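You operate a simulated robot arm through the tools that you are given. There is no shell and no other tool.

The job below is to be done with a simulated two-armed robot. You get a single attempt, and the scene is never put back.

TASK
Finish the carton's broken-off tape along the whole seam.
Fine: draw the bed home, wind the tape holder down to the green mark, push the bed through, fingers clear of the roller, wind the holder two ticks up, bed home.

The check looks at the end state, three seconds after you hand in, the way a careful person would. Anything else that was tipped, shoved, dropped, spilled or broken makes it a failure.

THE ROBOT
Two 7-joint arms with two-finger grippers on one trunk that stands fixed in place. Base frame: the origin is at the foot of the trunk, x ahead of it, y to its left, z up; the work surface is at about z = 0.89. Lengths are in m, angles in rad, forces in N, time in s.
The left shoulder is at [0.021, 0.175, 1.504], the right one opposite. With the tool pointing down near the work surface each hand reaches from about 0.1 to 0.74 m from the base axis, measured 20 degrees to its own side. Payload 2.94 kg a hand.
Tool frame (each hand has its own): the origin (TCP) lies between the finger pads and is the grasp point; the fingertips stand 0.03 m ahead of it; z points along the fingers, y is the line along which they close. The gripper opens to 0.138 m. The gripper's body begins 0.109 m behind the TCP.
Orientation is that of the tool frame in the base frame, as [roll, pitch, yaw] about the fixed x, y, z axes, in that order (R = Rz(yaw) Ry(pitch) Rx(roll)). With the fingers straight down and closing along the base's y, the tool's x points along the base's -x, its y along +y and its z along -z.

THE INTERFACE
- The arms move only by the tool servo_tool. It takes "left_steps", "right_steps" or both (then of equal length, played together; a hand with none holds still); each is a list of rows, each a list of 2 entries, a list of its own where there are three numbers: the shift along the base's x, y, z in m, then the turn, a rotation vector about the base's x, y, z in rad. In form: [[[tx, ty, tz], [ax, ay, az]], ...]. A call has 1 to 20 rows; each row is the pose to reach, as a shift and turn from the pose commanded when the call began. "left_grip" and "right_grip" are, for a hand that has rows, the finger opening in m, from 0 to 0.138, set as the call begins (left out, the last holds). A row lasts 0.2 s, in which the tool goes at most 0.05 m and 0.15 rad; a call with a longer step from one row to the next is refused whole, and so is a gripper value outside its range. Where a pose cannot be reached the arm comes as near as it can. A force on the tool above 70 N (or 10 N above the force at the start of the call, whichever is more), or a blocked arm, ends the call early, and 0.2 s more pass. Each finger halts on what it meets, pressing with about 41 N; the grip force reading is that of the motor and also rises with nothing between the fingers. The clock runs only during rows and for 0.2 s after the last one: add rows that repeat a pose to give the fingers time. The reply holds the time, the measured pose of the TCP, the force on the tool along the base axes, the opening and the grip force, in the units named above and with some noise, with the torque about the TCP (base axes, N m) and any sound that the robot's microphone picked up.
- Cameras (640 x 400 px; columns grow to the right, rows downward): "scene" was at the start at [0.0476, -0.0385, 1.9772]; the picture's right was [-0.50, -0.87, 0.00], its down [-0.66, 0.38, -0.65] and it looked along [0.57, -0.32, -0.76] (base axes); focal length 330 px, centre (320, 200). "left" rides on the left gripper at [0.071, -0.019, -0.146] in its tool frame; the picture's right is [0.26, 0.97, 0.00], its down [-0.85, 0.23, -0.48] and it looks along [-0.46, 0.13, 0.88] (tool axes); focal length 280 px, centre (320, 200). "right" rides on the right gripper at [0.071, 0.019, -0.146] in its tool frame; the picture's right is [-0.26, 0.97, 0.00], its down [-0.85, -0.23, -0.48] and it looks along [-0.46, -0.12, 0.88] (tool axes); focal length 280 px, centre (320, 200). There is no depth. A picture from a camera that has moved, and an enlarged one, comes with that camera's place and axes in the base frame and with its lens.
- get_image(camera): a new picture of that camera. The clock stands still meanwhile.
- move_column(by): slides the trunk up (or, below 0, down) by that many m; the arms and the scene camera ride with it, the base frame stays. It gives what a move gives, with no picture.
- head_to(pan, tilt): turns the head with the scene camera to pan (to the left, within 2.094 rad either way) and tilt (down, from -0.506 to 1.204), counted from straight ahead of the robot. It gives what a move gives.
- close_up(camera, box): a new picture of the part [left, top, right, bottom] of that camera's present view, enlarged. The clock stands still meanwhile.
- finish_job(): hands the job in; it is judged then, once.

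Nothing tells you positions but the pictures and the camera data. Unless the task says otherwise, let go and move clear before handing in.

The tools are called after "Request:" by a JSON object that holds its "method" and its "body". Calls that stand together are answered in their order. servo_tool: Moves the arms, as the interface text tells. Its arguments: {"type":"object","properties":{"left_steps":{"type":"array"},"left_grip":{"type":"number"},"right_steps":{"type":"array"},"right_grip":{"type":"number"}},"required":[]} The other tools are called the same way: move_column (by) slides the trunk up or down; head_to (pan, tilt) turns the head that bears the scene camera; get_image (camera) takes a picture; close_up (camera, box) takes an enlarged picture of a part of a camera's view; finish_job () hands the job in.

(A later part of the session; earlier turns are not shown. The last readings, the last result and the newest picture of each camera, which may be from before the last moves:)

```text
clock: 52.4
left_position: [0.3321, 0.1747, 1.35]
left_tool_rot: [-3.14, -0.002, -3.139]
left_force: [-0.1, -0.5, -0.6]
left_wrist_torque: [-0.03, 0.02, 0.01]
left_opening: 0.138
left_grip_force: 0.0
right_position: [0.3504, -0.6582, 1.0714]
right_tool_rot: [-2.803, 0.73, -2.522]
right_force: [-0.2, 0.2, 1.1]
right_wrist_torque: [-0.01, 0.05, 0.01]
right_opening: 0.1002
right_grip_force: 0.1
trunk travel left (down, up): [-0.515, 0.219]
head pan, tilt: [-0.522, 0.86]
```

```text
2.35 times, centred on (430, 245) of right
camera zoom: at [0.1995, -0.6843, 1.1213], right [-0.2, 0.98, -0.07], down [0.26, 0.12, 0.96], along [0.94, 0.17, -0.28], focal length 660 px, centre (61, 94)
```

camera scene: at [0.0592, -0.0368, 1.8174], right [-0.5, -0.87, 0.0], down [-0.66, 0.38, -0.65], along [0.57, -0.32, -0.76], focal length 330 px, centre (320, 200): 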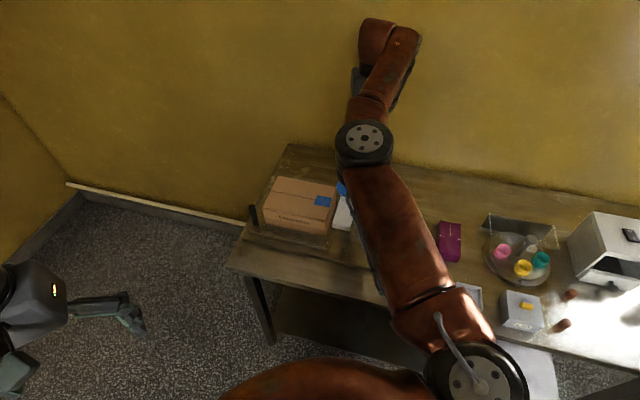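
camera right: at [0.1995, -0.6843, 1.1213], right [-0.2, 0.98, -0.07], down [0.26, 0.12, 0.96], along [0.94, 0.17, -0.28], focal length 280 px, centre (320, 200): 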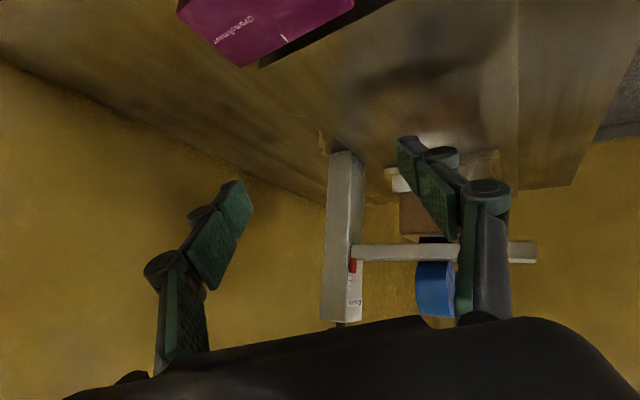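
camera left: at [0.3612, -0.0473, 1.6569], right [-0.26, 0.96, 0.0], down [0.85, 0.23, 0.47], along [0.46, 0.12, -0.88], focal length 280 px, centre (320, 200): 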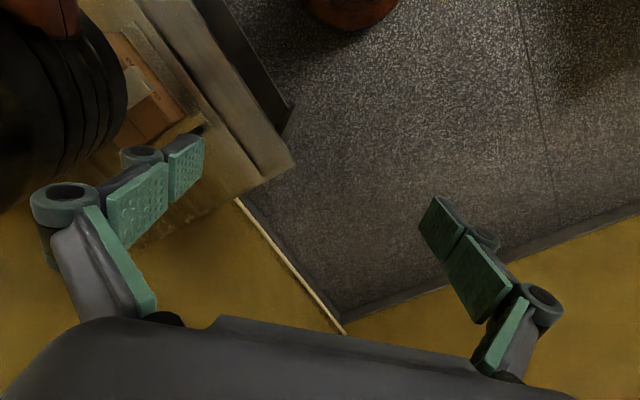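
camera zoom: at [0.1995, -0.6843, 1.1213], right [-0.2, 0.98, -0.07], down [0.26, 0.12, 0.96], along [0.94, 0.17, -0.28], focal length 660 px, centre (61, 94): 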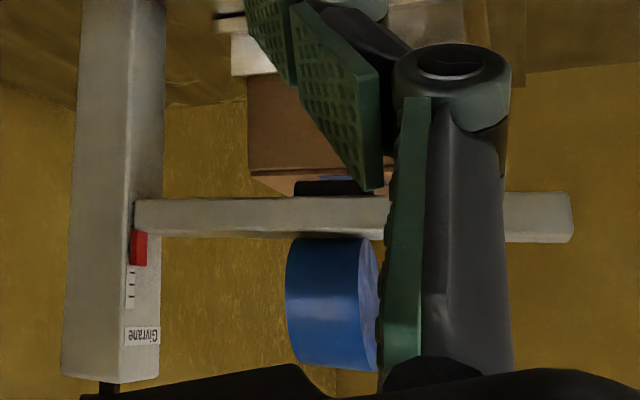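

The pointer block is centred on the green band, within about a tenth of a tick. Next I'll retract, close the fingers, and swing around in front of the device to push the peg from its far side (+u), with the hand low and tilted so it stays in front of the tape arm.

Request:
{"method": "servo_tool", "body": {"right_steps": [[[0, 0, 0.03], [-0.004, 0.1, -0.02]], [[0, 0, 0.07], [-0.008, 0.22, -0.05]], [[0, 0, 0.11], [-0.013, 0.34, -0.075]], [[0, 0, 0.15], [-0.018, 0.46, -0.1]], [[0, 0, 0.19], [-0.022, 0.58, -0.13]], [[0, 0, 0.23], [-0.026, 0.7, -0.155]], [[0, 0, 0.25], [-0.03, 0.8, -0.18]]], "left_steps": [[[-0.01, 0.03, 0], [0, 0, 0]], [[-0.02, 0.06, 0], [0, 0, 0]], [[-0.03, 0.09, 0], [0, 0, 0]], [[-0.04, 0.12, 0], [0, 0, 0]], [[-0.05, 0.15, 0], [0, 0, 0]], [[-0.05, 0.18, 0], [0, 0, 0]], [[-0.05, 0.2, 0], [0, 0, 0]]], "right_grip": 0.0}}

Request:
{"method": "servo_tool", "body": {"right_steps": [[[0.018, 0.043, 0], [0, 0, -0.1]], [[0.036, 0.086, 0], [0, 0, -0.2]], [[0.054, 0.129, 0], [0, 0, -0.3]], [[0.072, 0.172, 0], [0, 0, -0.4]], [[0.09, 0.215, 0], [0, 0, -0.5]], [[0.108, 0.258, 0], [0, 0, -0.6]], [[0.126, 0.301, 0], [0, 0, -0.7]], [[0.144, 0.344, 0], [0, 0, -0.8]], [[0.162, 0.387, 0], [0, 0, -0.9]], [[0.18, 0.43, 0], [0, 0, -1.0]], [[0.198, 0.473, 0], [0, 0, -1.085]], [[0.216, 0.513, 0], [0, 0, -1.085]]]}}

Request:
{"method": "get_image", "body": {"camera": "scene"}}

```text
clock: 54.0
left_position: [0.2832, 0.375, 1.3487]
left_tool_rot: [-3.141, 0.001, 3.14]
left_force: [0.3, 0.9, -0.6]
left_wrist_torque: [0.0, -0.01, 0.0]
left_opening: 0.138
left_grip_force: 0.0
right_position: [0.3514, -0.6598, 1.322]
right_tool_rot: [3.14, -0.01, -2.845]
right_force: [-0.2, 0.7, 0.7]
right_wrist_torque: [0.0, -0.01, -0.02]
right_opening: 0.0
right_grip_force: 29.1
trunk travel left (down, up): [-0.515, 0.219]
head pan, tilt: [-0.522, 0.86]
```

```text
clock: 56.6
left_position: [0.2855, 0.3734, 1.3487]
left_tool_rot: [-3.139, -0.003, -3.14]
left_force: [0.5, -0.1, -0.3]
left_wrist_torque: [-0.02, 0.05, 0.0]
left_opening: 0.1378
left_grip_force: 0.0
right_position: [0.5605, -0.1731, 1.3222]
right_tool_rot: [3.136, -0.01, 2.358]
right_force: [0.9, 0.5, -0.5]
right_wrist_torque: [0.0, 0.03, 0.04]
right_opening: 0.0
right_grip_force: 28.5
right hand out of reach, approached as far as the arm can: row 12
trunk travel left (down, up): [-0.515, 0.219]
head pan, tilt: [-0.522, 0.86]
```

```text
taken
camera scene: at [0.061, -0.0383, 1.8173], right [-0.5, -0.87, 0.0], down [-0.66, 0.38, -0.65], along [0.56, -0.32, -0.76], focal length 330 px, centre (320, 200)
```

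scene: 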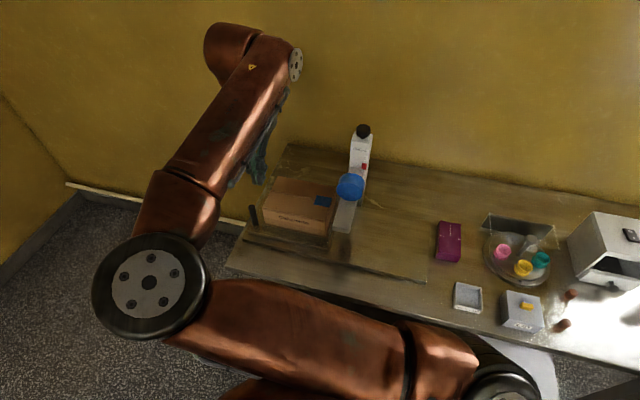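

Request:
{"method": "servo_tool", "body": {"right_steps": [[[0.03, 0.007, 0], [-0.1, -0.1, 0]], [[0.06, 0.014, 0], [-0.2, -0.2, 0]], [[0.09, 0.021, 0], [-0.3, -0.3, 0]], [[0.12, 0.028, 0], [-0.4, -0.4, 0]], [[0.15, 0.035, 0], [-0.5, -0.5, 0]]]}}

Request:
{"method": "get_image", "body": {"camera": "scene"}}

Request:
{"method": "get_image", "body": {"camera": "right"}}

```text
clock: 57.8
left_position: [0.2835, 0.3746, 1.349]
left_tool_rot: [-3.139, 0.0, -3.14]
left_force: [-0.9, -0.4, 0.7]
left_wrist_torque: [-0.01, -0.01, 0.0]
left_opening: 0.1381
left_grip_force: 0.0
right_position: [0.6679, -0.2357, 1.3069]
right_tool_rot: [3.098, 0.686, 2.398]
right_force: [0.2, -0.3, -0.3]
right_wrist_torque: [-0.01, 0.01, -0.05]
right_opening: 0.0001
right_grip_force: 29.1
right hand out of reach, approached as far as the arm can: row 1, 2, 3, 4, 5
trunk travel left (down, up): [-0.515, 0.219]
head pan, tilt: [-0.522, 0.86]
```

```text
taken
camera scene: at [0.0588, -0.0369, 1.8175], right [-0.5, -0.87, 0.0], down [-0.66, 0.38, -0.65], along [0.57, -0.32, -0.76], focal length 330 px, centre (320, 200)
```

scene: 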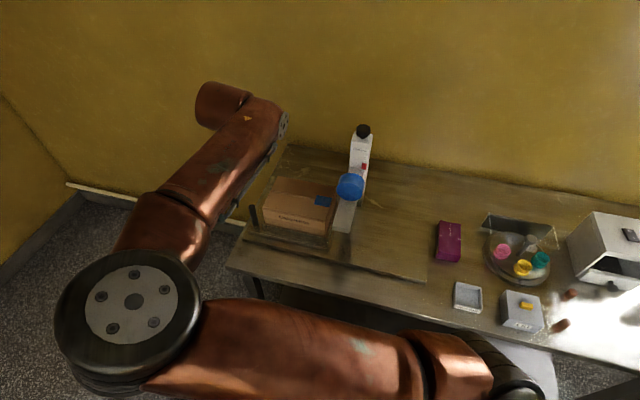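

```text
taken
camera right: at [0.5682, -0.1248, 1.3746], right [0.78, 0.59, 0.2], down [0.1, -0.43, 0.9], along [0.61, -0.68, -0.39], focal length 280 px, centre (320, 200)
```

right: 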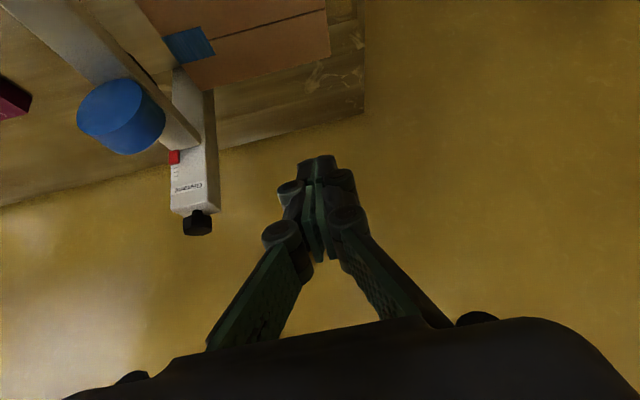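

The right arm hits a joint limit in that posture. I'll go back to the tool-down grasp on the peg that already worked, and lean the hand away from the tape arm as the bed goes through.

Request:
{"method": "servo_tool", "body": {"right_steps": [[[-0.01, 0, 0.0], [0.086, 0.107, 0]], [[-0.02, 0, 0.0], [0.172, 0.215, 0]], [[-0.03, 0, 0.0], [0.257, 0.322, 0]], [[-0.04, 0, 0.0], [0.343, 0.43, 0]], [[-0.05, 0, 0.0], [0.429, 0.537, 0]]], "right_grip": 0.08}}

Request:
{"method": "servo_tool", "body": {"right_steps": [[[0, 0, 0], [0, 0, 0.14]], [[0, 0, 0], [0, 0, 0.28]], [[0, 0, 0], [0, 0, 0.42]], [[0, 0, 0], [0, 0, 0.56]], [[0, 0, 0], [0, 0, 0.7]], [[0, 0, 0], [0, 0, 0.84]], [[0, 0, 0], [0, 0, 0.98]], [[0, 0, 0], [0, 0, 1.12]], [[0, 0, 0], [0, 0, 1.26]], [[0, 0, 0], [0, 0, 1.4]], [[0, 0, 0], [0, 0, 1.5]]]}}

```text
clock: 59.0
left_position: [0.2839, 0.3738, 1.3502]
left_tool_rot: [3.139, 0.0, -3.141]
left_force: [-0.2, -0.7, 0.1]
left_wrist_torque: [0.01, -0.01, -0.06]
left_opening: 0.1378
left_grip_force: 0.1
right_position: [0.6181, -0.2376, 1.3061]
right_tool_rot: [-3.141, -0.004, 2.412]
right_force: [0.3, -0.5, 0.1]
right_wrist_torque: [0.02, -0.02, -0.02]
right_opening: 0.0799
right_grip_force: 0.1
trunk travel left (down, up): [-0.515, 0.219]
head pan, tilt: [-0.522, 0.86]
```

```text
clock: 61.4
left_position: [0.2832, 0.3735, 1.3494]
left_tool_rot: [-3.14, -0.002, -3.139]
left_force: [-0.6, 0.2, 1.1]
left_wrist_torque: [0.02, -0.03, -0.01]
left_opening: 0.1383
left_grip_force: 0.0
right_position: [0.6179, -0.2361, 1.3068]
right_tool_rot: [-3.139, -0.001, -2.367]
right_force: [-0.2, -0.3, -0.2]
right_wrist_torque: [0.02, 0.01, -0.01]
right_opening: 0.0801
right_grip_force: 0.1
trunk travel left (down, up): [-0.515, 0.219]
head pan, tilt: [-0.522, 0.86]
```

Request:
{"method": "servo_tool", "body": {"right_steps": [[[0.045, 0.02, 0], [0, 0, 0]], [[0.09, 0.04, 0], [0, 0, 0]], [[0.139, 0.06, 0], [0, 0, 0]], [[0.139, 0.06, -0.05], [0, 0, 0]], [[0.139, 0.06, -0.1], [0, 0, 0]], [[0.139, 0.06, -0.157], [0, 0, 0]], [[0.139, 0.06, -0.157], [0, 0, 0]]]}}

Request:
{"method": "get_image", "body": {"camera": "right"}}

Request:
{"method": "get_image", "body": {"camera": "scene"}}

```text
refused: row 3 steps farther than a row can; nothing moved
```

```text
taken
camera right: at [0.5542, -0.2706, 1.4525], right [-0.49, 0.87, 0.0], down [0.77, 0.43, 0.47], along [0.42, 0.23, -0.88], focal length 280 px, centre (320, 200)
```

right: 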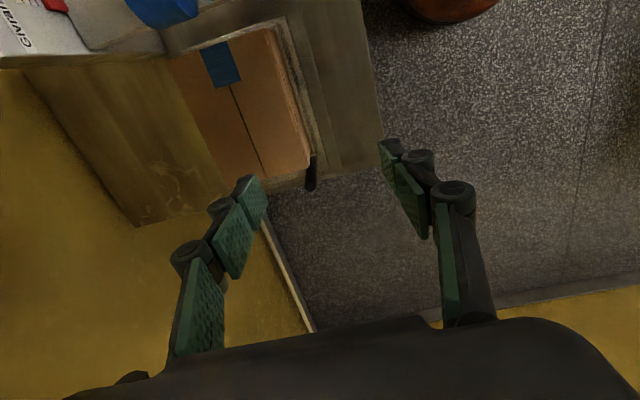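

```text
taken
camera scene: at [0.0593, -0.0376, 1.8174], right [-0.5, -0.87, 0.0], down [-0.66, 0.38, -0.65], along [0.57, -0.32, -0.76], focal length 330 px, centre (320, 200)
```

scene: 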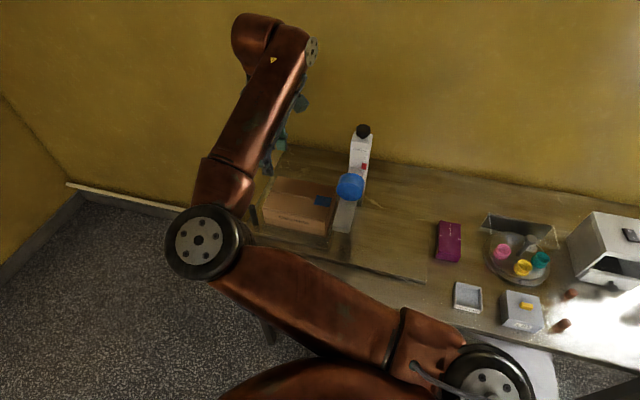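

Request:
{"method": "servo_tool", "body": {"right_steps": [[[0.035, 0.015, 0], [0, 0, 0]], [[0.07, 0.03, 0], [0, 0, 0]], [[0.105, 0.045, 0], [0, 0, 0]], [[0.139, 0.06, 0], [0, 0, 0]], [[0.139, 0.06, -0.045], [0, 0, 0]], [[0.139, 0.06, -0.09], [0, 0, 0]], [[0.139, 0.06, -0.135], [0, 0, 0]], [[0.139, 0.06, -0.157], [0, 0, 0]], [[0.139, 0.06, -0.157], [0, 0, 0]]]}}

Request:
{"method": "get_image", "body": {"camera": "right"}}

```text
clock: 63.4
left_position: [0.2836, 0.374, 1.3511]
left_tool_rot: [-3.14, 0.0, -3.14]
left_force: [0.5, -0.8, 0.0]
left_wrist_torque: [0.01, -0.01, -0.01]
left_opening: 0.1381
left_grip_force: 0.0
right_position: [0.7568, -0.1787, 1.1493]
right_tool_rot: [-3.14, -0.001, -2.371]
right_force: [0.5, -0.3, -0.1]
right_wrist_torque: [0.01, 0.01, -0.01]
right_opening: 0.0799
right_grip_force: 0.0
right hand out of reach, approached as far as the arm can: row 4
trunk travel left (down, up): [-0.515, 0.219]
head pan, tilt: [-0.522, 0.86]
```

```text
taken
camera right: at [0.6937, -0.2123, 1.2957], right [-0.48, 0.87, 0.0], down [0.77, 0.43, 0.47], along [0.42, 0.23, -0.88], focal length 280 px, centre (320, 200)
```

right: 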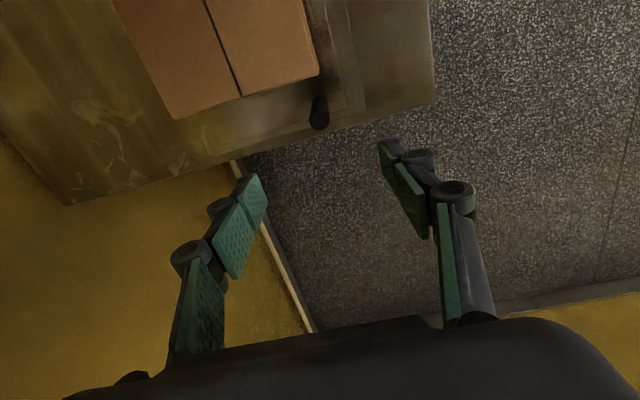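

Request:
{"method": "servo_tool", "body": {"right_steps": [[[-0.0158, -0.0113, -0.02], [0, 0, 0]], [[-0.0158, -0.0113, -0.05], [0, 0, 0]], [[-0.0158, -0.0113, -0.07], [0, 0, 0]], [[-0.0158, -0.0113, -0.07], [0, 0, 0]]]}}

Request:
{"method": "get_image", "body": {"camera": "right"}}

```text
clock: 64.4
left_position: [0.2828, 0.3742, 1.3497]
left_tool_rot: [-3.14, 0.0, -3.14]
left_force: [-0.4, -1.0, 0.2]
left_wrist_torque: [-0.02, 0.01, -0.01]
left_opening: 0.138
left_grip_force: 0.1
right_position: [0.7416, -0.189, 1.0812]
right_tool_rot: [-3.139, -0.002, -2.369]
right_force: [-0.5, -0.4, 0.3]
right_wrist_torque: [-0.02, 0.04, 0.01]
right_opening: 0.08
right_grip_force: 0.0
trunk travel left (down, up): [-0.515, 0.219]
head pan, tilt: [-0.522, 0.86]
```

```text
taken
camera right: at [0.6774, -0.2228, 1.227], right [-0.48, 0.87, 0.0], down [0.77, 0.43, 0.47], along [0.42, 0.23, -0.88], focal length 280 px, centre (320, 200)
```

right: 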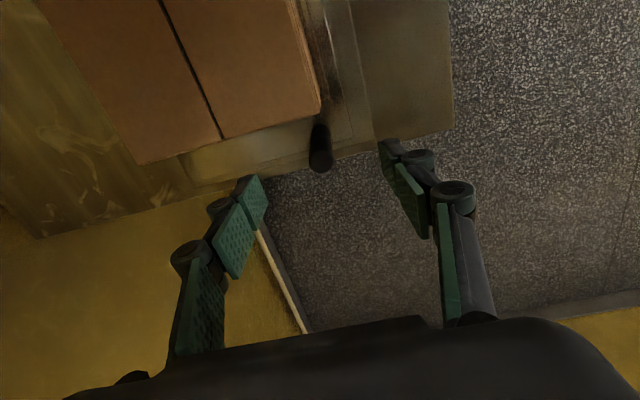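

Request:
{"method": "servo_tool", "body": {"right_steps": [[[-0.003, -0.003, -0.04], [0, 0, 0]], [[-0.003, -0.003, -0.083], [0, 0, 0]], [[-0.003, -0.003, -0.083], [0, 0, 0]]]}}

Request:
{"method": "servo_tool", "body": {"right_steps": [[[0, 0, 0], [0, 0, 0]], [[0, 0, 0], [0, 0, 0]], [[0, 0, 0], [0, 0, 0]], [[0, 0, 0], [0, 0, 0]], [[0, 0, 0], [0, 0, 0]], [[0, 0, 0], [0, 0, 0]]], "right_grip": 0.0}}

Request:
{"method": "get_image", "body": {"camera": "right"}}

```text
clock: 65.2
left_position: [0.2829, 0.3743, 1.3499]
left_tool_rot: [-3.14, -0.001, -3.14]
left_force: [-1.1, 0.1, 0.2]
left_wrist_torque: [-0.02, -0.06, -0.02]
left_opening: 0.1381
left_grip_force: 0.0
right_position: [0.7378, -0.1907, 0.9995]
right_tool_rot: [-3.139, -0.002, -2.368]
right_force: [0.1, 0.8, 0.1]
right_wrist_torque: [0.0, -0.07, -0.03]
right_opening: 0.0801
right_grip_force: 0.0
trunk travel left (down, up): [-0.515, 0.219]
head pan, tilt: [-0.522, 0.86]
```

```text
clock: 66.6
left_position: [0.2819, 0.3711, 1.3507]
left_tool_rot: [3.141, -0.001, -3.141]
left_force: [-0.5, -1.0, -0.1]
left_wrist_torque: [0.01, -0.02, 0.03]
left_opening: 0.1383
left_grip_force: 0.1
right_position: [0.7361, -0.1949, 0.9993]
right_tool_rot: [3.141, -0.006, -2.373]
right_force: [-12.0, -16.7, -1.4]
right_wrist_torque: [-0.07, 0.03, -0.06]
right_opening: 0.006
right_grip_force: 29.1
trunk travel left (down, up): [-0.515, 0.219]
head pan, tilt: [-0.522, 0.86]
```

```text
taken
camera right: at [0.6724, -0.229, 1.1441], right [-0.48, 0.88, 0.0], down [0.77, 0.43, 0.47], along [0.41, 0.23, -0.88], focal length 280 px, centre (320, 200)
```

right: 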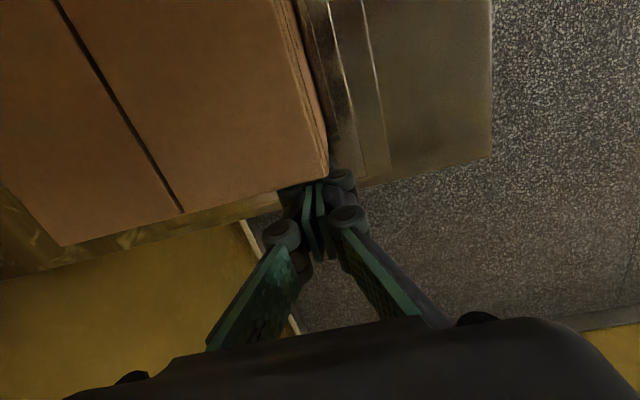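

The fingers closed just on the carton side of the peg, pinching it out. I'll open, lift, shift about 1.4 cm toward +u, and regrip.

Request:
{"method": "servo_tool", "body": {"right_steps": [[[0, 0, 0], [0, 0, 0]], [[0, 0, 0], [0, 0, 0]], [[0, 0, 0], [0, 0, 0]], [[0, 0, 0], [0, 0, 0]], [[0, 0, 0.04], [0, 0, 0]], [[0, 0, 0.08], [0, 0, 0]], [[0.011, 0.011, 0.1], [0, 0, 0]], [[0.011, 0.011, 0.1], [0, 0, 0]]], "right_grip": 0.08}}

Request:
{"method": "get_image", "body": {"camera": "right"}}

Request:
{"method": "close_up", "body": {"camera": "scene", "box": [230, 110, 400, 270]}}

```text
clock: 68.4
left_position: [0.2827, 0.3747, 1.3505]
left_tool_rot: [-3.139, 0.0, -3.14]
left_force: [-0.1, 0.1, 0.2]
left_wrist_torque: [0.01, -0.03, -0.03]
left_opening: 0.1379
left_grip_force: 0.1
right_position: [0.7486, -0.1821, 1.0988]
right_tool_rot: [-3.14, -0.003, -2.371]
right_force: [0.0, 0.3, 0.2]
right_wrist_torque: [0.05, 0.01, 0.0]
right_opening: 0.0802
right_grip_force: 0.0
trunk travel left (down, up): [-0.515, 0.219]
head pan, tilt: [-0.522, 0.86]
```

```text
taken
camera right: at [0.6843, -0.2154, 1.2437], right [-0.48, 0.87, 0.0], down [0.77, 0.43, 0.47], along [0.42, 0.23, -0.88], focal length 280 px, centre (320, 200)
```

right: 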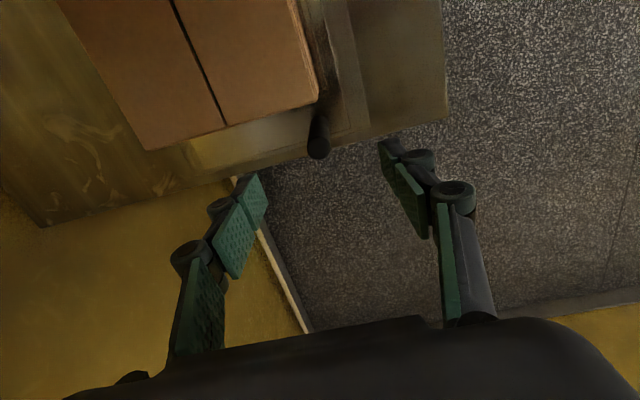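

```text
2.50 times, centred on (315, 190) of scene
camera zoom: at [0.0584, -0.0376, 1.8175], right [-0.5, -0.87, 0.0], down [-0.66, 0.38, -0.65], along [0.57, -0.32, -0.76], focal length 826 px, centre (332, 225)
```

zoom: 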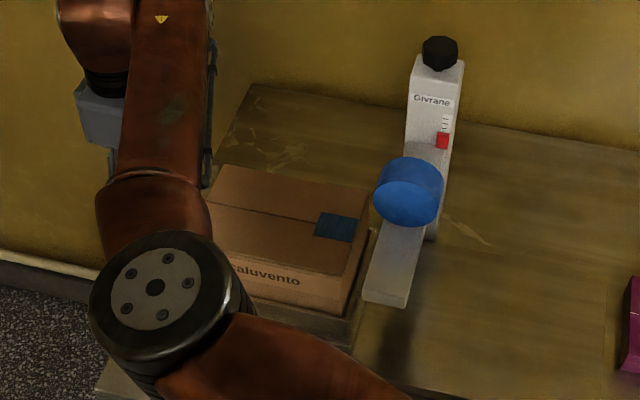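

Request:
{"method": "servo_tool", "body": {"right_steps": [[[0.003, 0.003, -0.04], [0, 0, 0]], [[0.003, 0.003, -0.08], [0, 0, 0]], [[0.003, 0.003, -0.112], [0, 0, 0]], [[0.003, 0.003, -0.112], [0, 0, 0]]]}}

Request:
{"method": "servo_tool", "body": {"right_steps": [[[0, 0, 0], [0, 0, 0]], [[0, 0, 0], [0, 0, 0]], [[0, 0, 0], [0, 0, 0]], [[0, 0, 0], [0, 0, 0]], [[0, 0, 0], [0, 0, 0]], [[0, 0, 0], [0, 0, 0]]], "right_grip": 0.0}}

Request:
{"method": "get_image", "body": {"camera": "right"}}

```text
clock: 69.4
left_position: [0.2836, 0.3735, 1.3496]
left_tool_rot: [-3.14, 0.002, -3.14]
left_force: [-0.4, 0.2, -0.6]
left_wrist_torque: [-0.02, 0.0, 0.02]
left_opening: 0.1378
left_grip_force: 0.0
right_position: [0.7515, -0.1767, 0.9858]
right_tool_rot: [-3.138, -0.001, -2.372]
right_force: [0.5, 0.4, 0.0]
right_wrist_torque: [0.02, -0.02, 0.01]
right_opening: 0.0799
right_grip_force: 0.1
trunk travel left (down, up): [-0.515, 0.219]
head pan, tilt: [-0.522, 0.86]
```

```text
clock: 70.8
left_position: [0.2844, 0.3734, 1.3496]
left_tool_rot: [-3.141, -0.002, -3.14]
left_force: [0.3, -0.4, 1.5]
left_wrist_torque: [0.05, -0.02, 0.0]
left_opening: 0.1378
left_grip_force: 0.1
right_position: [0.7548, -0.1803, 0.9843]
right_tool_rot: [-3.139, -0.001, -2.374]
right_force: [13.2, -8.9, 1.5]
right_wrist_torque: [-0.21, -0.58, 0.0]
right_opening: 0.0214
right_grip_force: 45.4
trunk travel left (down, up): [-0.515, 0.219]
head pan, tilt: [-0.522, 0.86]
```

```text
taken
camera right: at [0.6894, -0.2133, 1.1303], right [-0.48, 0.88, 0.0], down [0.77, 0.43, 0.48], along [0.42, 0.23, -0.88], focal length 280 px, centre (320, 200)
```

right: 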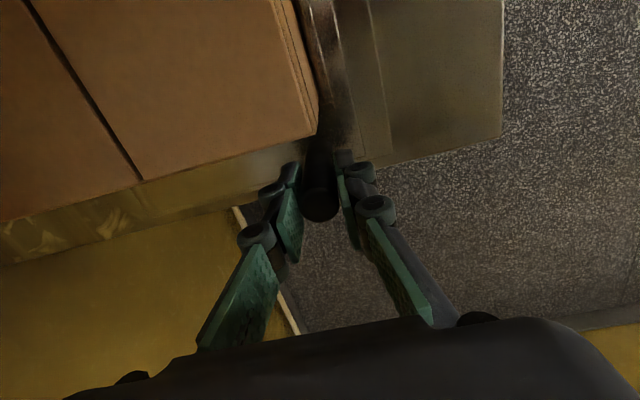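

Peg gripped solidly at lower height. Now I'll push the bed through toward the roller, slowly, watching forces.

Request:
{"method": "servo_tool", "body": {"right_steps": [[[0.003, -0.003, 0], [0, 0, 0]], [[-0.0076, -0.0136, 0], [0, 0, 0]], [[-0.0182, -0.0242, 0], [0, 0, 0]], [[-0.0288, -0.0348, 0], [0, 0, 0]], [[-0.0394, -0.0454, 0], [0, 0, 0]]]}}

Request:
{"method": "close_up", "body": {"camera": "scene", "box": [250, 110, 400, 260]}}

```text
clock: 72.0
left_position: [0.2829, 0.3732, 1.3502]
left_tool_rot: [-3.14, 0.001, -3.138]
left_force: [0.6, -1.0, -0.3]
left_wrist_torque: [0.03, 0.03, -0.01]
left_opening: 0.1378
left_grip_force: 0.2
right_position: [0.7112, -0.2221, 0.9855]
right_tool_rot: [-3.141, -0.002, -2.372]
right_force: [-0.1, 2.2, 3.0]
right_wrist_torque: [0.25, -0.38, -0.15]
right_opening: 0.0213
right_grip_force: 45.6
trunk travel left (down, up): [-0.515, 0.219]
head pan, tilt: [-0.522, 0.86]
```

```text
2.67 times, centred on (325, 185) of scene
camera zoom: at [0.0586, -0.0377, 1.8175], right [-0.5, -0.87, 0.0], down [-0.66, 0.38, -0.65], along [0.57, -0.32, -0.76], focal length 881 px, centre (307, 240)
```

zoom: 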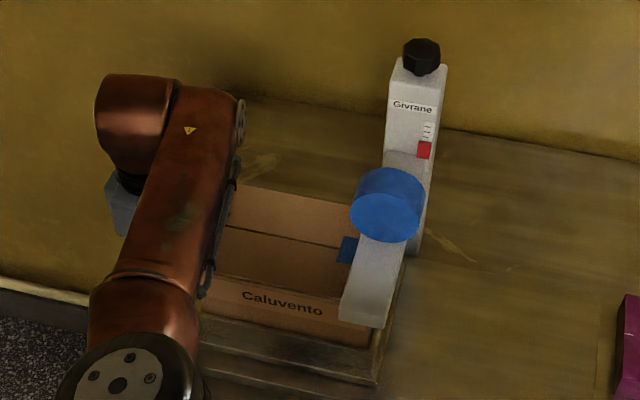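

Request:
{"method": "servo_tool", "body": {"right_steps": [[[-0.0106, -0.0106, 0], [0, 0, 0]], [[-0.0212, -0.0212, 0], [0, 0, 0]], [[-0.0318, -0.0318, 0], [0, 0, 0]], [[-0.0424, -0.0424, 0], [0, 0, 0]], [[-0.053, -0.053, 0], [0, 0, 0]]]}}

Request:
{"method": "close_up", "body": {"camera": "scene", "box": [250, 110, 400, 260]}}

Request:
{"method": "get_image", "body": {"camera": "right"}}

```text
clock: 73.2
left_position: [0.2827, 0.3746, 1.349]
left_tool_rot: [-3.14, -0.001, -3.14]
left_force: [-0.7, 0.4, 0.4]
left_wrist_torque: [-0.01, -0.01, 0.01]
left_opening: 0.1379
left_grip_force: 0.0
right_position: [0.657, -0.2741, 0.985]
right_tool_rot: [-3.139, -0.003, -2.37]
right_force: [-3.3, 4.8, 3.4]
right_wrist_torque: [0.32, -0.18, -0.03]
right_opening: 0.0214
right_grip_force: 45.2
trunk travel left (down, up): [-0.515, 0.219]
head pan, tilt: [-0.522, 0.86]
```

```text
2.67 times, centred on (325, 185) of scene
camera zoom: at [0.0582, -0.037, 1.8175], right [-0.5, -0.87, 0.0], down [-0.66, 0.38, -0.65], along [0.57, -0.32, -0.76], focal length 881 px, centre (307, 240)
```

zoom: 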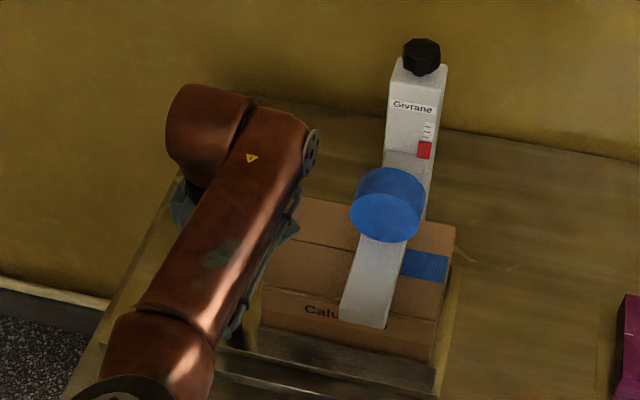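

```text
taken
camera right: at [0.5942, -0.3095, 1.1304], right [-0.49, 0.87, 0.0], down [0.77, 0.43, 0.47], along [0.42, 0.23, -0.88], focal length 280 px, centre (320, 200)
```

right: 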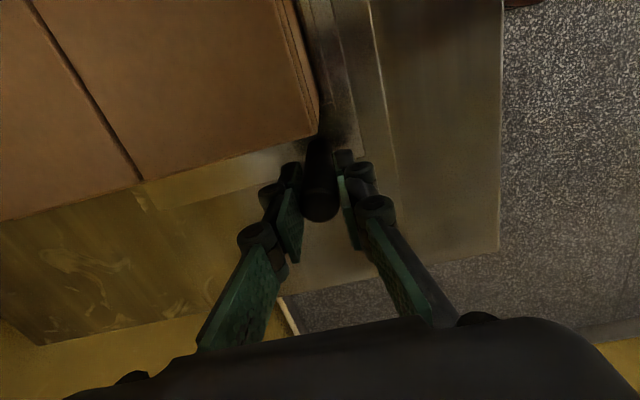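

Request:
{"method": "servo_tool", "body": {"right_steps": [[[-0.0071, -0.0071, 0], [-0.071, 0.071, 0]], [[-0.0141, -0.0141, 0], [-0.141, 0.141, 0]], [[-0.0212, -0.0212, 0], [-0.212, 0.212, 0]], [[-0.0283, -0.0283, 0], [-0.283, 0.283, 0]], [[-0.0354, -0.0354, 0], [-0.354, 0.354, 0]]]}}

Request:
{"method": "close_up", "body": {"camera": "scene", "box": [250, 110, 400, 260]}}

Request:
{"method": "get_image", "body": {"camera": "right"}}

```text
clock: 74.4
left_position: [0.284, 0.3748, 1.3498]
left_tool_rot: [3.142, 0.001, -3.14]
left_force: [0.0, 0.8, -0.2]
left_wrist_torque: [0.0, 0.01, 0.03]
left_opening: 0.1379
left_grip_force: 0.0
right_position: [0.6226, -0.3096, 0.9844]
right_tool_rot: [-3.134, -0.505, -2.372]
right_force: [-5.3, 9.3, -9.3]
right_wrist_torque: [1.18, -0.88, -0.15]
right_opening: 0.0215
right_grip_force: 45.6
trunk travel left (down, up): [-0.515, 0.219]
head pan, tilt: [-0.522, 0.86]
```

```text
2.67 times, centred on (325, 185) of scene
camera zoom: at [0.0591, -0.0369, 1.8174], right [-0.5, -0.87, 0.0], down [-0.66, 0.38, -0.65], along [0.57, -0.33, -0.76], focal length 881 px, centre (307, 240)
```

zoom: 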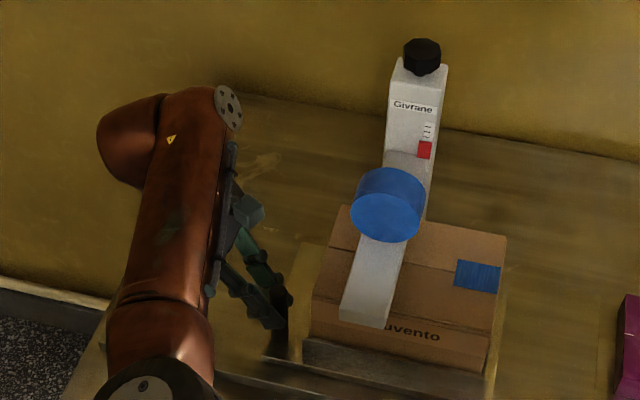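

```text
taken
camera right: at [0.6154, -0.2887, 1.1444], right [-0.51, 0.85, -0.13], down [0.86, 0.51, 0.01], along [0.08, -0.11, -0.99], focal length 280 px, centre (320, 200)
```

right: 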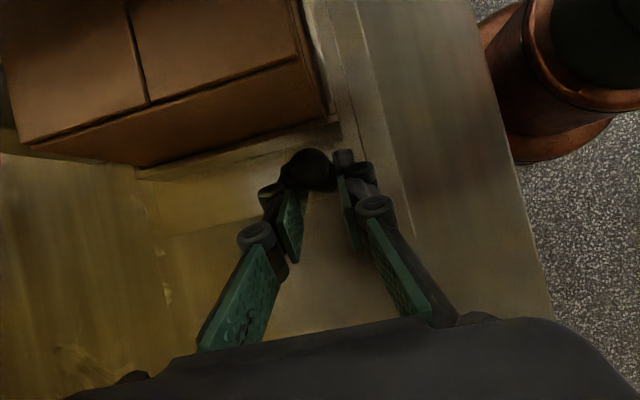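

Request:
{"method": "close_up", "body": {"camera": "scene", "box": [305, 165, 380, 245]}}

Request:
{"method": "close_up", "body": {"camera": "scene", "box": [335, 120, 365, 170]}}

```text
5.00 times, centred on (342, 205) of scene
camera zoom: at [0.0591, -0.0369, 1.8174], right [-0.5, -0.87, 0.0], down [-0.66, 0.38, -0.65], along [0.57, -0.33, -0.76], focal length 1652 px, centre (208, 175)
```

zoom: 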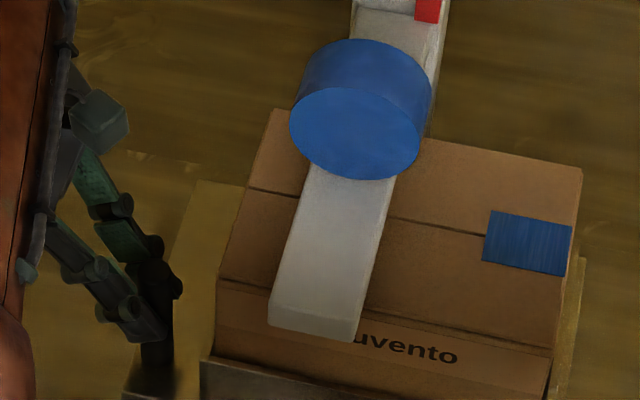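

```text
8.00 times, centred on (350, 145) of scene
camera zoom: at [0.0591, -0.0369, 1.8174], right [-0.5, -0.87, 0.0], down [-0.66, 0.38, -0.65], along [0.57, -0.33, -0.76], focal length 2643 px, centre (80, 640)
```

zoom: 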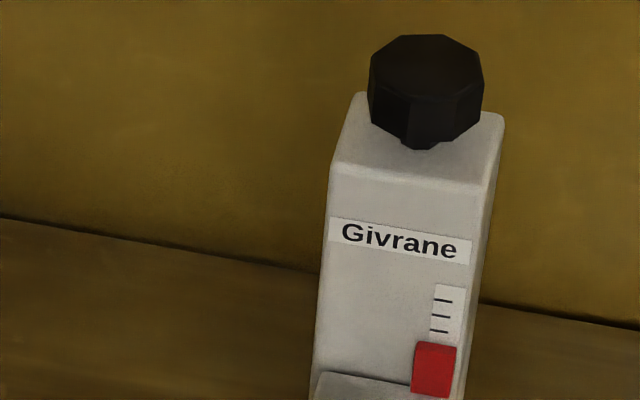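

No new tape has been laid behind the roller, so the roller may not be touching the carton. I'll release the peg, back off, and look at the gap between roller and carton from the side.

Request:
{"method": "servo_tool", "body": {"right_steps": [[[0, 0, 0], [0, 0, 0]], [[0, 0, 0], [0, 0, 0]], [[0, 0, 0], [0, 0, 0]], [[0, 0, 0], [0, 0, 0]], [[0.014, 0.014, 0.036], [0, 0, 0]], [[0.028, 0.028, 0.072], [0, 0, 0]], [[0.042, 0.042, 0.108], [0, 0, 0]], [[0.042, 0.042, 0.15], [0.08, -0.08, 0]], [[0.042, 0.042, 0.19], [0.16, -0.16, 0]], [[0.042, 0.042, 0.23], [0.24, -0.24, 0]], [[0.042, 0.042, 0.27], [0.3, -0.3, 0]], [[0.042, 0.042, 0.31], [0.354, -0.354, 0]]], "right_grip": 0.08}}

Request:
{"method": "close_up", "body": {"camera": "scene", "box": [250, 110, 400, 260]}}

Request:
{"method": "get_image", "body": {"camera": "right"}}

```text
clock: 77.0
left_position: [0.2819, 0.3743, 1.35]
left_tool_rot: [-3.139, 0.0, -3.141]
left_force: [-0.6, -1.0, -0.3]
left_wrist_torque: [-0.01, -0.06, 0.0]
left_opening: 0.1377
left_grip_force: 0.0
right_position: [0.6673, -0.2701, 1.2944]
right_tool_rot: [-3.139, 0.0, -2.37]
right_force: [0.0, -0.1, 0.9]
right_wrist_torque: [-0.01, -0.02, -0.03]
right_opening: 0.08
right_grip_force: 0.0
trunk travel left (down, up): [-0.515, 0.219]
head pan, tilt: [-0.522, 0.86]
```

```text
2.67 times, centred on (325, 185) of scene
camera zoom: at [0.0579, -0.0375, 1.8175], right [-0.5, -0.87, 0.0], down [-0.66, 0.38, -0.65], along [0.57, -0.32, -0.76], focal length 881 px, centre (307, 240)
```

zoom: 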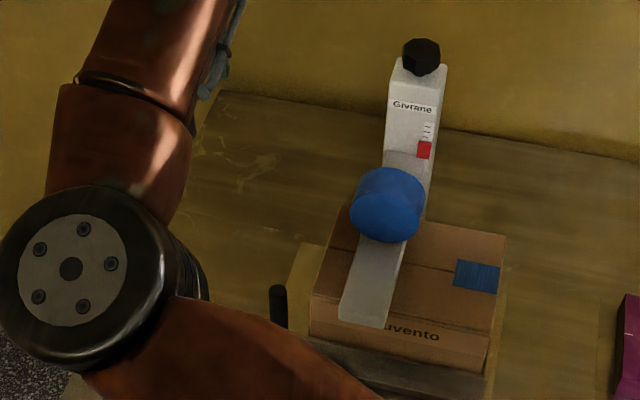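

```text
taken
camera right: at [0.6027, -0.3047, 1.4406], right [-0.49, 0.87, 0.0], down [0.77, 0.43, 0.48], along [0.42, 0.23, -0.88], focal length 280 px, centre (320, 200)
```

right: 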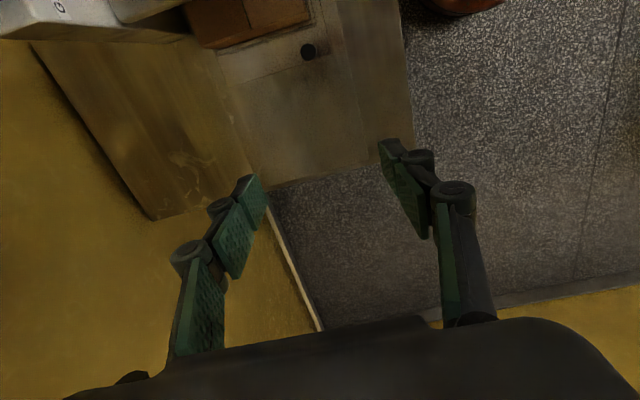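

Request:
{"method": "servo_tool", "body": {"right_steps": [[[-0.026, -0.032, 0.026], [0, 0, -0.05]], [[-0.055, -0.067, 0.026], [0, 0, -0.1]], [[-0.084, -0.102, 0.026], [0, 0, -0.15]], [[-0.113, -0.138, 0.026], [0, 0, -0.2]], [[-0.142, -0.174, 0.026], [0, 0, -0.25]], [[-0.171, -0.21, 0.026], [0, 0, -0.3]], [[-0.2, -0.246, 0.026], [0, 0, -0.35]], [[-0.229, -0.282, 0.026], [0, 0, -0.4]], [[-0.258, -0.318, 0.026], [0, 0, -0.47]], [[-0.287, -0.354, 0.026], [0, 0, -0.47]], [[-0.317, -0.39, 0.026], [0, 0, -0.47]]]}}

Request:
{"method": "servo_tool", "body": {"right_steps": [[[0, 0, -0.03], [0, -0.12, 0.03]], [[0, 0, -0.07], [0, -0.24, 0.06]], [[0, 0, -0.11], [0.01, -0.36, 0.09]], [[0, 0, -0.15], [0.02, -0.48, 0.12]], [[0, 0, -0.19], [0.03, -0.6, 0.15]], [[0, 0, -0.23], [0.03, -0.7, 0.18]], [[0, 0, -0.27], [0.03, -0.8, 0.18]], [[0, 0, -0.3], [0.04, -0.92, 0.18]], [[0, 0, -0.3], [0.04, -0.92, 0.18]]]}}

Request:
{"method": "get_image", "body": {"camera": "right"}}

```text
clock: 79.4
left_position: [0.281, 0.3714, 1.3504]
left_tool_rot: [-3.141, 0.0, -3.14]
left_force: [-0.5, -0.6, -0.4]
left_wrist_torque: [0.07, -0.04, 0.02]
left_opening: 0.1382
left_grip_force: 0.1
right_position: [0.3477, -0.6612, 1.3216]
right_tool_rot: [3.141, -0.001, -2.84]
right_force: [-1.0, 0.4, -1.0]
right_wrist_torque: [0.05, -0.01, 0.0]
right_opening: 0.0801
right_grip_force: 0.0
trunk travel left (down, up): [-0.515, 0.219]
head pan, tilt: [-0.522, 0.86]
```

```text
clock: 81.4
left_position: [0.2842, 0.3743, 1.3482]
left_tool_rot: [-3.139, -0.002, -3.14]
left_force: [0.0, 0.8, 0.3]
left_wrist_torque: [-0.02, 0.02, 0.01]
left_opening: 0.138
left_grip_force: 0.0
right_position: [0.3504, -0.657, 1.0211]
right_tool_rot: [-2.711, 0.84, -2.452]
right_force: [-0.3, -0.2, -0.1]
right_wrist_torque: [-0.03, 0.03, 0.01]
right_opening: 0.0799
right_grip_force: 0.0
trunk travel left (down, up): [-0.515, 0.219]
head pan, tilt: [-0.522, 0.86]
```

```text
taken
camera right: at [0.1921, -0.6852, 1.0513], right [-0.19, 0.98, -0.07], down [0.14, 0.1, 0.98], along [0.97, 0.18, -0.16], focal length 280 px, centre (320, 200)
```

right: 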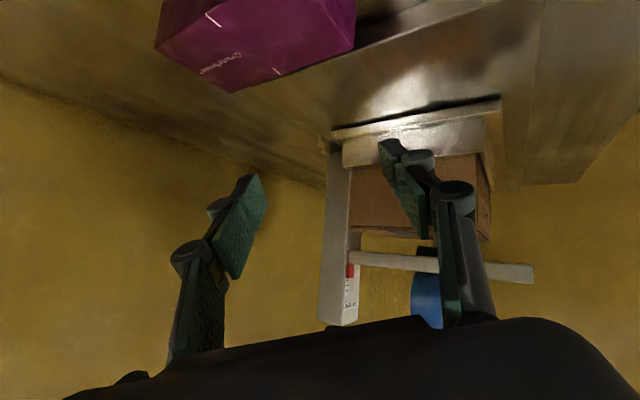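

Request:
{"method": "close_up", "body": {"camera": "right", "box": [330, 200, 510, 320]}}

Request:
{"method": "close_up", "body": {"camera": "right", "box": [400, 220, 450, 270]}}

Request:
{"method": "close_up", "body": {"camera": "right", "box": [340, 245, 370, 285]}}

```text
3.33 times, centred on (420, 260) of right
camera zoom: at [0.1921, -0.6852, 1.0513], right [-0.19, 0.98, -0.07], down [0.14, 0.1, 0.98], along [0.97, 0.18, -0.16], focal length 935 px, centre (-13, 0)
```

zoom: 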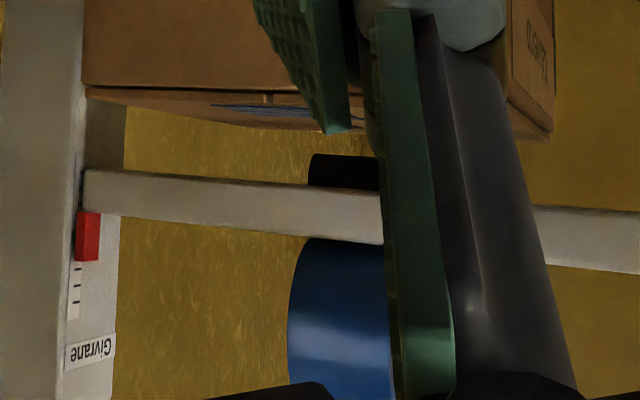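

```text
8.00 times, centred on (425, 245) of right
camera zoom: at [0.1921, -0.6852, 1.0513], right [-0.19, 0.98, -0.07], down [0.14, 0.1, 0.98], along [0.97, 0.18, -0.16], focal length 2243 px, centre (-520, -160)
```

zoom: 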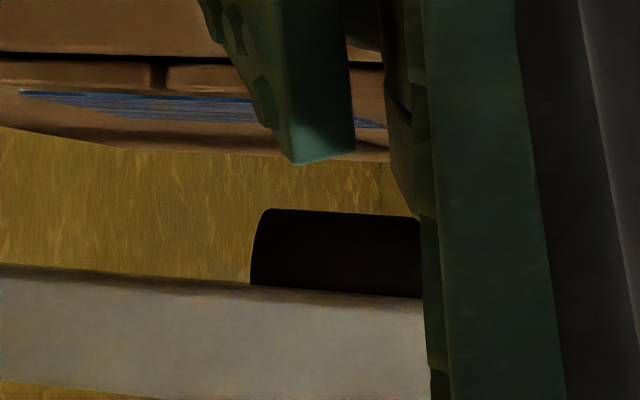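

```text
10.00 times, centred on (355, 265) of right
camera zoom: at [0.1921, -0.6852, 1.0513], right [-0.19, 0.98, -0.07], down [0.14, 0.1, 0.98], along [0.97, 0.18, -0.16], focal length 2804 px, centre (-30, -450)
```

zoom: 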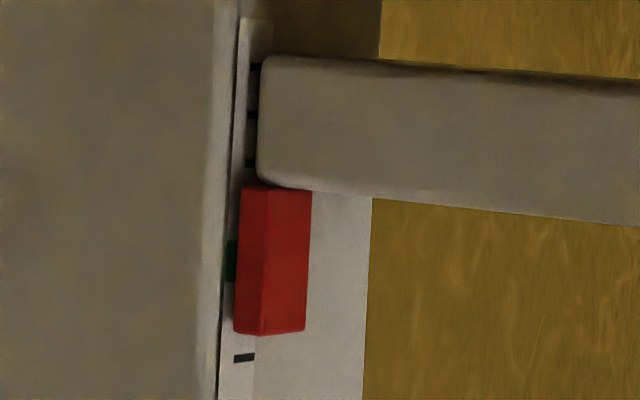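

Seen level from the side, there is a gap of about 14 mm (roughly 1.75 ticks) between roller and carton, with the block's centre on green. So the pointer reads nearer its upper edge. I'll draw the bed home again, wind down about 1.75 ticks more, and retry.

Request:
{"method": "servo_tool", "body": {"right_steps": [[[0, 0, 0.03], [-0.005, 0.12, -0.02]], [[0, 0, 0.07], [-0.01, 0.24, -0.05]], [[0, 0, 0.11], [-0.016, 0.36, -0.075]], [[0, 0, 0.15], [-0.02, 0.48, -0.1]], [[0, 0, 0.19], [-0.026, 0.6, -0.125]], [[0, 0, 0.23], [-0.03, 0.71, -0.145]], [[0, 0, 0.27], [-0.036, 0.82, -0.165]], [[0, 0, 0.3], [-0.04, 0.92, -0.18]]]}}

Request:
{"method": "servo_tool", "body": {"right_steps": [[[0.026, 0.034, 0], [0, 0, 0.05]], [[0.053, 0.068, 0], [0, 0, 0.1]], [[0.08, 0.102, 0], [0, 0, 0.15]], [[0.107, 0.136, 0], [0, 0, 0.2]], [[0.134, 0.17, 0], [0, 0, 0.25]], [[0.161, 0.205, 0], [0, 0, 0.3]], [[0.188, 0.24, 0], [0, 0, 0.35]], [[0.215, 0.275, 0], [0, 0, 0.4]], [[0.242, 0.31, 0], [0, 0, 0.47]], [[0.273, 0.349, 0], [0, 0, 0.47]], [[0.273, 0.349, -0.05], [0, 0, 0.47]], [[0.273, 0.349, -0.1], [0, 0, 0.47]], [[0.273, 0.349, -0.15], [0, 0, 0.47]], [[0.273, 0.349, -0.2], [0, 0, 0.47]], [[0.273, 0.349, -0.22], [0, 0, 0.47]], [[0.273, 0.349, -0.22], [0, 0, 0.47]]]}}

Request:
{"method": "get_image", "body": {"camera": "right"}}

```text
clock: 83.2
left_position: [0.2837, 0.3737, 1.3478]
left_tool_rot: [-3.139, -0.002, -3.139]
left_force: [0.8, -0.4, 0.1]
left_wrist_torque: [0.01, 0.0, 0.01]
left_opening: 0.1377
left_grip_force: 0.0
right_position: [0.3478, -0.6584, 1.3205]
right_tool_rot: [-3.141, -0.006, -2.841]
right_force: [-0.4, -0.2, -0.1]
right_wrist_torque: [-0.02, 0.01, -0.01]
right_opening: 0.0801
right_grip_force: 0.1
trunk travel left (down, up): [-0.515, 0.219]
head pan, tilt: [-0.522, 0.86]
```

```text
clock: 86.6
left_position: [0.2836, 0.3736, 1.3496]
left_tool_rot: [-3.142, 0.0, -3.14]
left_force: [-0.3, 0.6, -0.7]
left_wrist_torque: [0.02, -0.02, 0.04]
left_opening: 0.1382
left_grip_force: 0.1
right_position: [0.6226, -0.3103, 1.0975]
right_tool_rot: [-3.139, -0.001, -2.37]
right_force: [-0.2, 0.5, -0.2]
right_wrist_torque: [-0.03, 0.02, 0.01]
right_opening: 0.0799
right_grip_force: 0.0
trunk travel left (down, up): [-0.515, 0.219]
head pan, tilt: [-0.522, 0.86]
```

```text
taken
camera right: at [0.5595, -0.3448, 1.2439], right [-0.48, 0.87, 0.0], down [0.77, 0.43, 0.47], along [0.42, 0.23, -0.88], focal length 280 px, centre (320, 200)
```

right: 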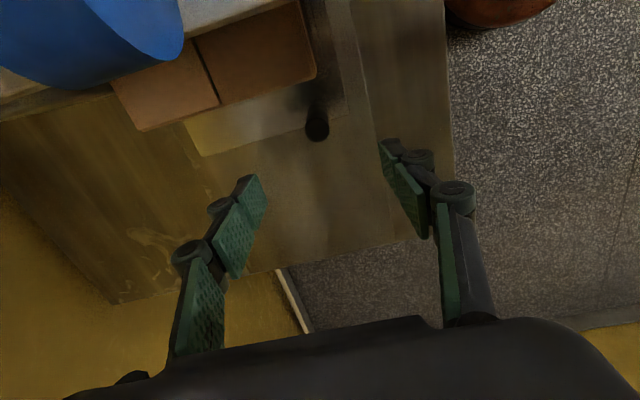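

Request:
{"method": "servo_tool", "body": {"right_steps": [[[-0.0088, -0.0088, 0], [0, 0, 0]], [[-0.0088, -0.0088, -0.04], [0, 0, 0]], [[-0.0088, -0.0088, -0.08], [0, 0, 0]], [[-0.0088, -0.0088, -0.112], [0, 0, 0]], [[-0.0088, -0.0088, -0.112], [0, 0, 0]]]}}

Request:
{"method": "get_image", "body": {"camera": "right"}}

Request:
{"method": "servo_tool", "body": {"right_steps": [[[0, 0, 0], [0, 0, 0]], [[0, 0, 0], [0, 0, 0]], [[0, 0, 0], [0, 0, 0]], [[0, 0, 0], [0, 0, 0]], [[0, 0, 0], [0, 0, 0]], [[0, 0, 0], [0, 0, 0]]], "right_grip": 0.0}}

Request:
{"method": "get_image", "body": {"camera": "right"}}

```text
clock: 87.8
left_position: [0.2839, 0.3734, 1.3492]
left_tool_rot: [-3.139, 0.0, -3.14]
left_force: [-0.2, 0.3, 0.6]
left_wrist_torque: [-0.05, -0.05, -0.03]
left_opening: 0.138
left_grip_force: 0.1
right_position: [0.6133, -0.3186, 0.9895]
right_tool_rot: [-3.14, -0.002, -2.371]
right_force: [-0.7, 0.7, -0.3]
right_wrist_torque: [0.01, -0.01, -0.02]
right_opening: 0.08
right_grip_force: 0.1
trunk travel left (down, up): [-0.515, 0.219]
head pan, tilt: [-0.522, 0.86]
```

```text
taken
camera right: at [0.5486, -0.3525, 1.135], right [-0.49, 0.87, 0.0], down [0.77, 0.43, 0.47], along [0.42, 0.23, -0.88], focal length 280 px, centre (320, 200)
```

right: 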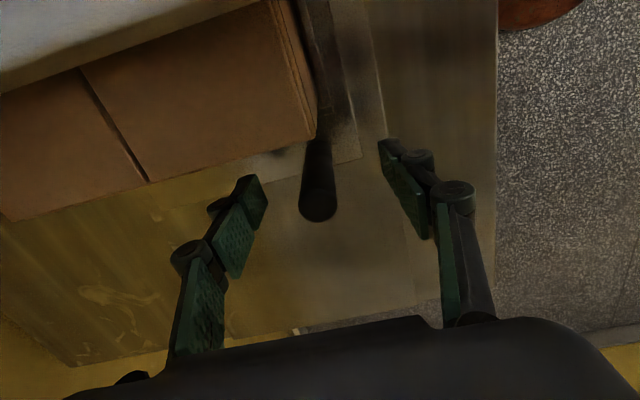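

```text
clock: 89.2
left_position: [0.284, 0.3742, 1.3491]
left_tool_rot: [-3.141, -0.001, -3.141]
left_force: [-0.1, 0.6, -0.6]
left_wrist_torque: [0.0, -0.02, -0.03]
left_opening: 0.1382
left_grip_force: 0.0
right_position: [0.613, -0.3198, 0.9889]
right_tool_rot: [-3.139, -0.002, -2.37]
right_force: [6.0, -4.3, 1.5]
right_wrist_torque: [-0.13, -0.13, -0.06]
right_opening: 0.0214
right_grip_force: 45.0
trunk travel left (down, up): [-0.515, 0.219]
head pan, tilt: [-0.522, 0.86]
```

```text
taken
camera right: at [0.5494, -0.3538, 1.135], right [-0.48, 0.87, 0.0], down [0.77, 0.43, 0.47], along [0.42, 0.23, -0.88], focal length 280 px, centre (320, 200)
```

right: 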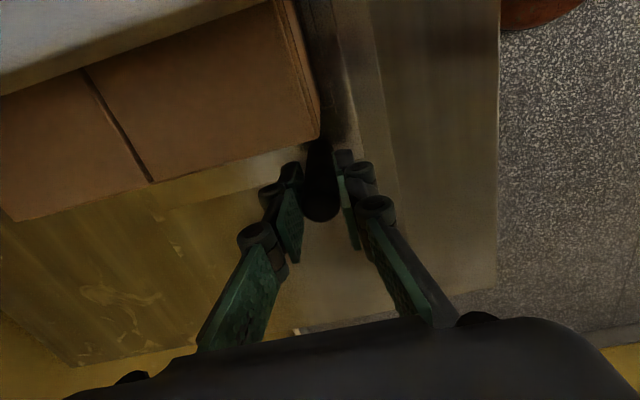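

Request:
{"method": "servo_tool", "body": {"right_steps": [[[0.0106, 0.0106, 0], [0, 0, 0]], [[0.0212, 0.0212, 0], [0, 0, 0]], [[0.0318, 0.0318, 0], [0, 0, 0]], [[0.0424, 0.0424, 0], [0, 0, 0]], [[0.053, 0.053, 0], [0, 0, 0]], [[0.0636, 0.0636, 0], [0, 0, 0]], [[0.0742, 0.0742, 0], [0, 0, 0]], [[0.0848, 0.0848, 0], [0, 0, 0]], [[0.0954, 0.0954, 0], [0, 0, 0]], [[0.106, 0.106, 0], [0, 0, 0]], [[0.1166, 0.1166, 0], [0, 0, 0]], [[0.1272, 0.1272, 0], [0, 0, 0]], [[0.1378, 0.1378, 0], [0, 0, 0]], [[0.1414, 0.1414, 0], [0, 0, 0]], [[0.1414, 0.1414, 0], [0, 0, 0]]]}}

Request:
{"method": "close_up", "body": {"camera": "scene", "box": [230, 110, 400, 270]}}

```text
clock: 92.4
left_position: [0.2805, 0.3725, 1.3502]
left_tool_rot: [-3.141, 0.002, -3.14]
left_force: [-0.1, -0.4, 0.1]
left_wrist_torque: [0.03, -0.02, -0.02]
left_opening: 0.1382
left_grip_force: 0.2
right_position: [0.7523, -0.1811, 0.9906]
right_tool_rot: [-3.141, -0.006, -2.373]
right_force: [-16.1, -21.6, 12.5]
right_wrist_torque: [-0.81, 0.7, -0.12]
right_opening: 0.0215
right_grip_force: 45.3
trunk travel left (down, up): [-0.515, 0.219]
head pan, tilt: [-0.522, 0.86]
```

```text
2.50 times, centred on (315, 190) of scene
camera zoom: at [0.0549, -0.0411, 1.8175], right [-0.5, -0.87, 0.0], down [-0.66, 0.38, -0.65], along [0.57, -0.32, -0.76], focal length 826 px, centre (332, 225)
```

zoom: 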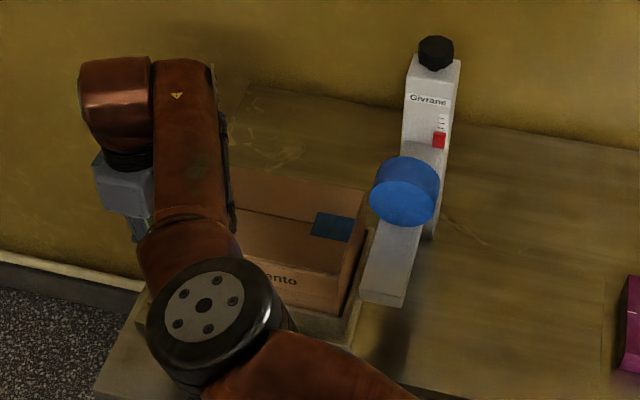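

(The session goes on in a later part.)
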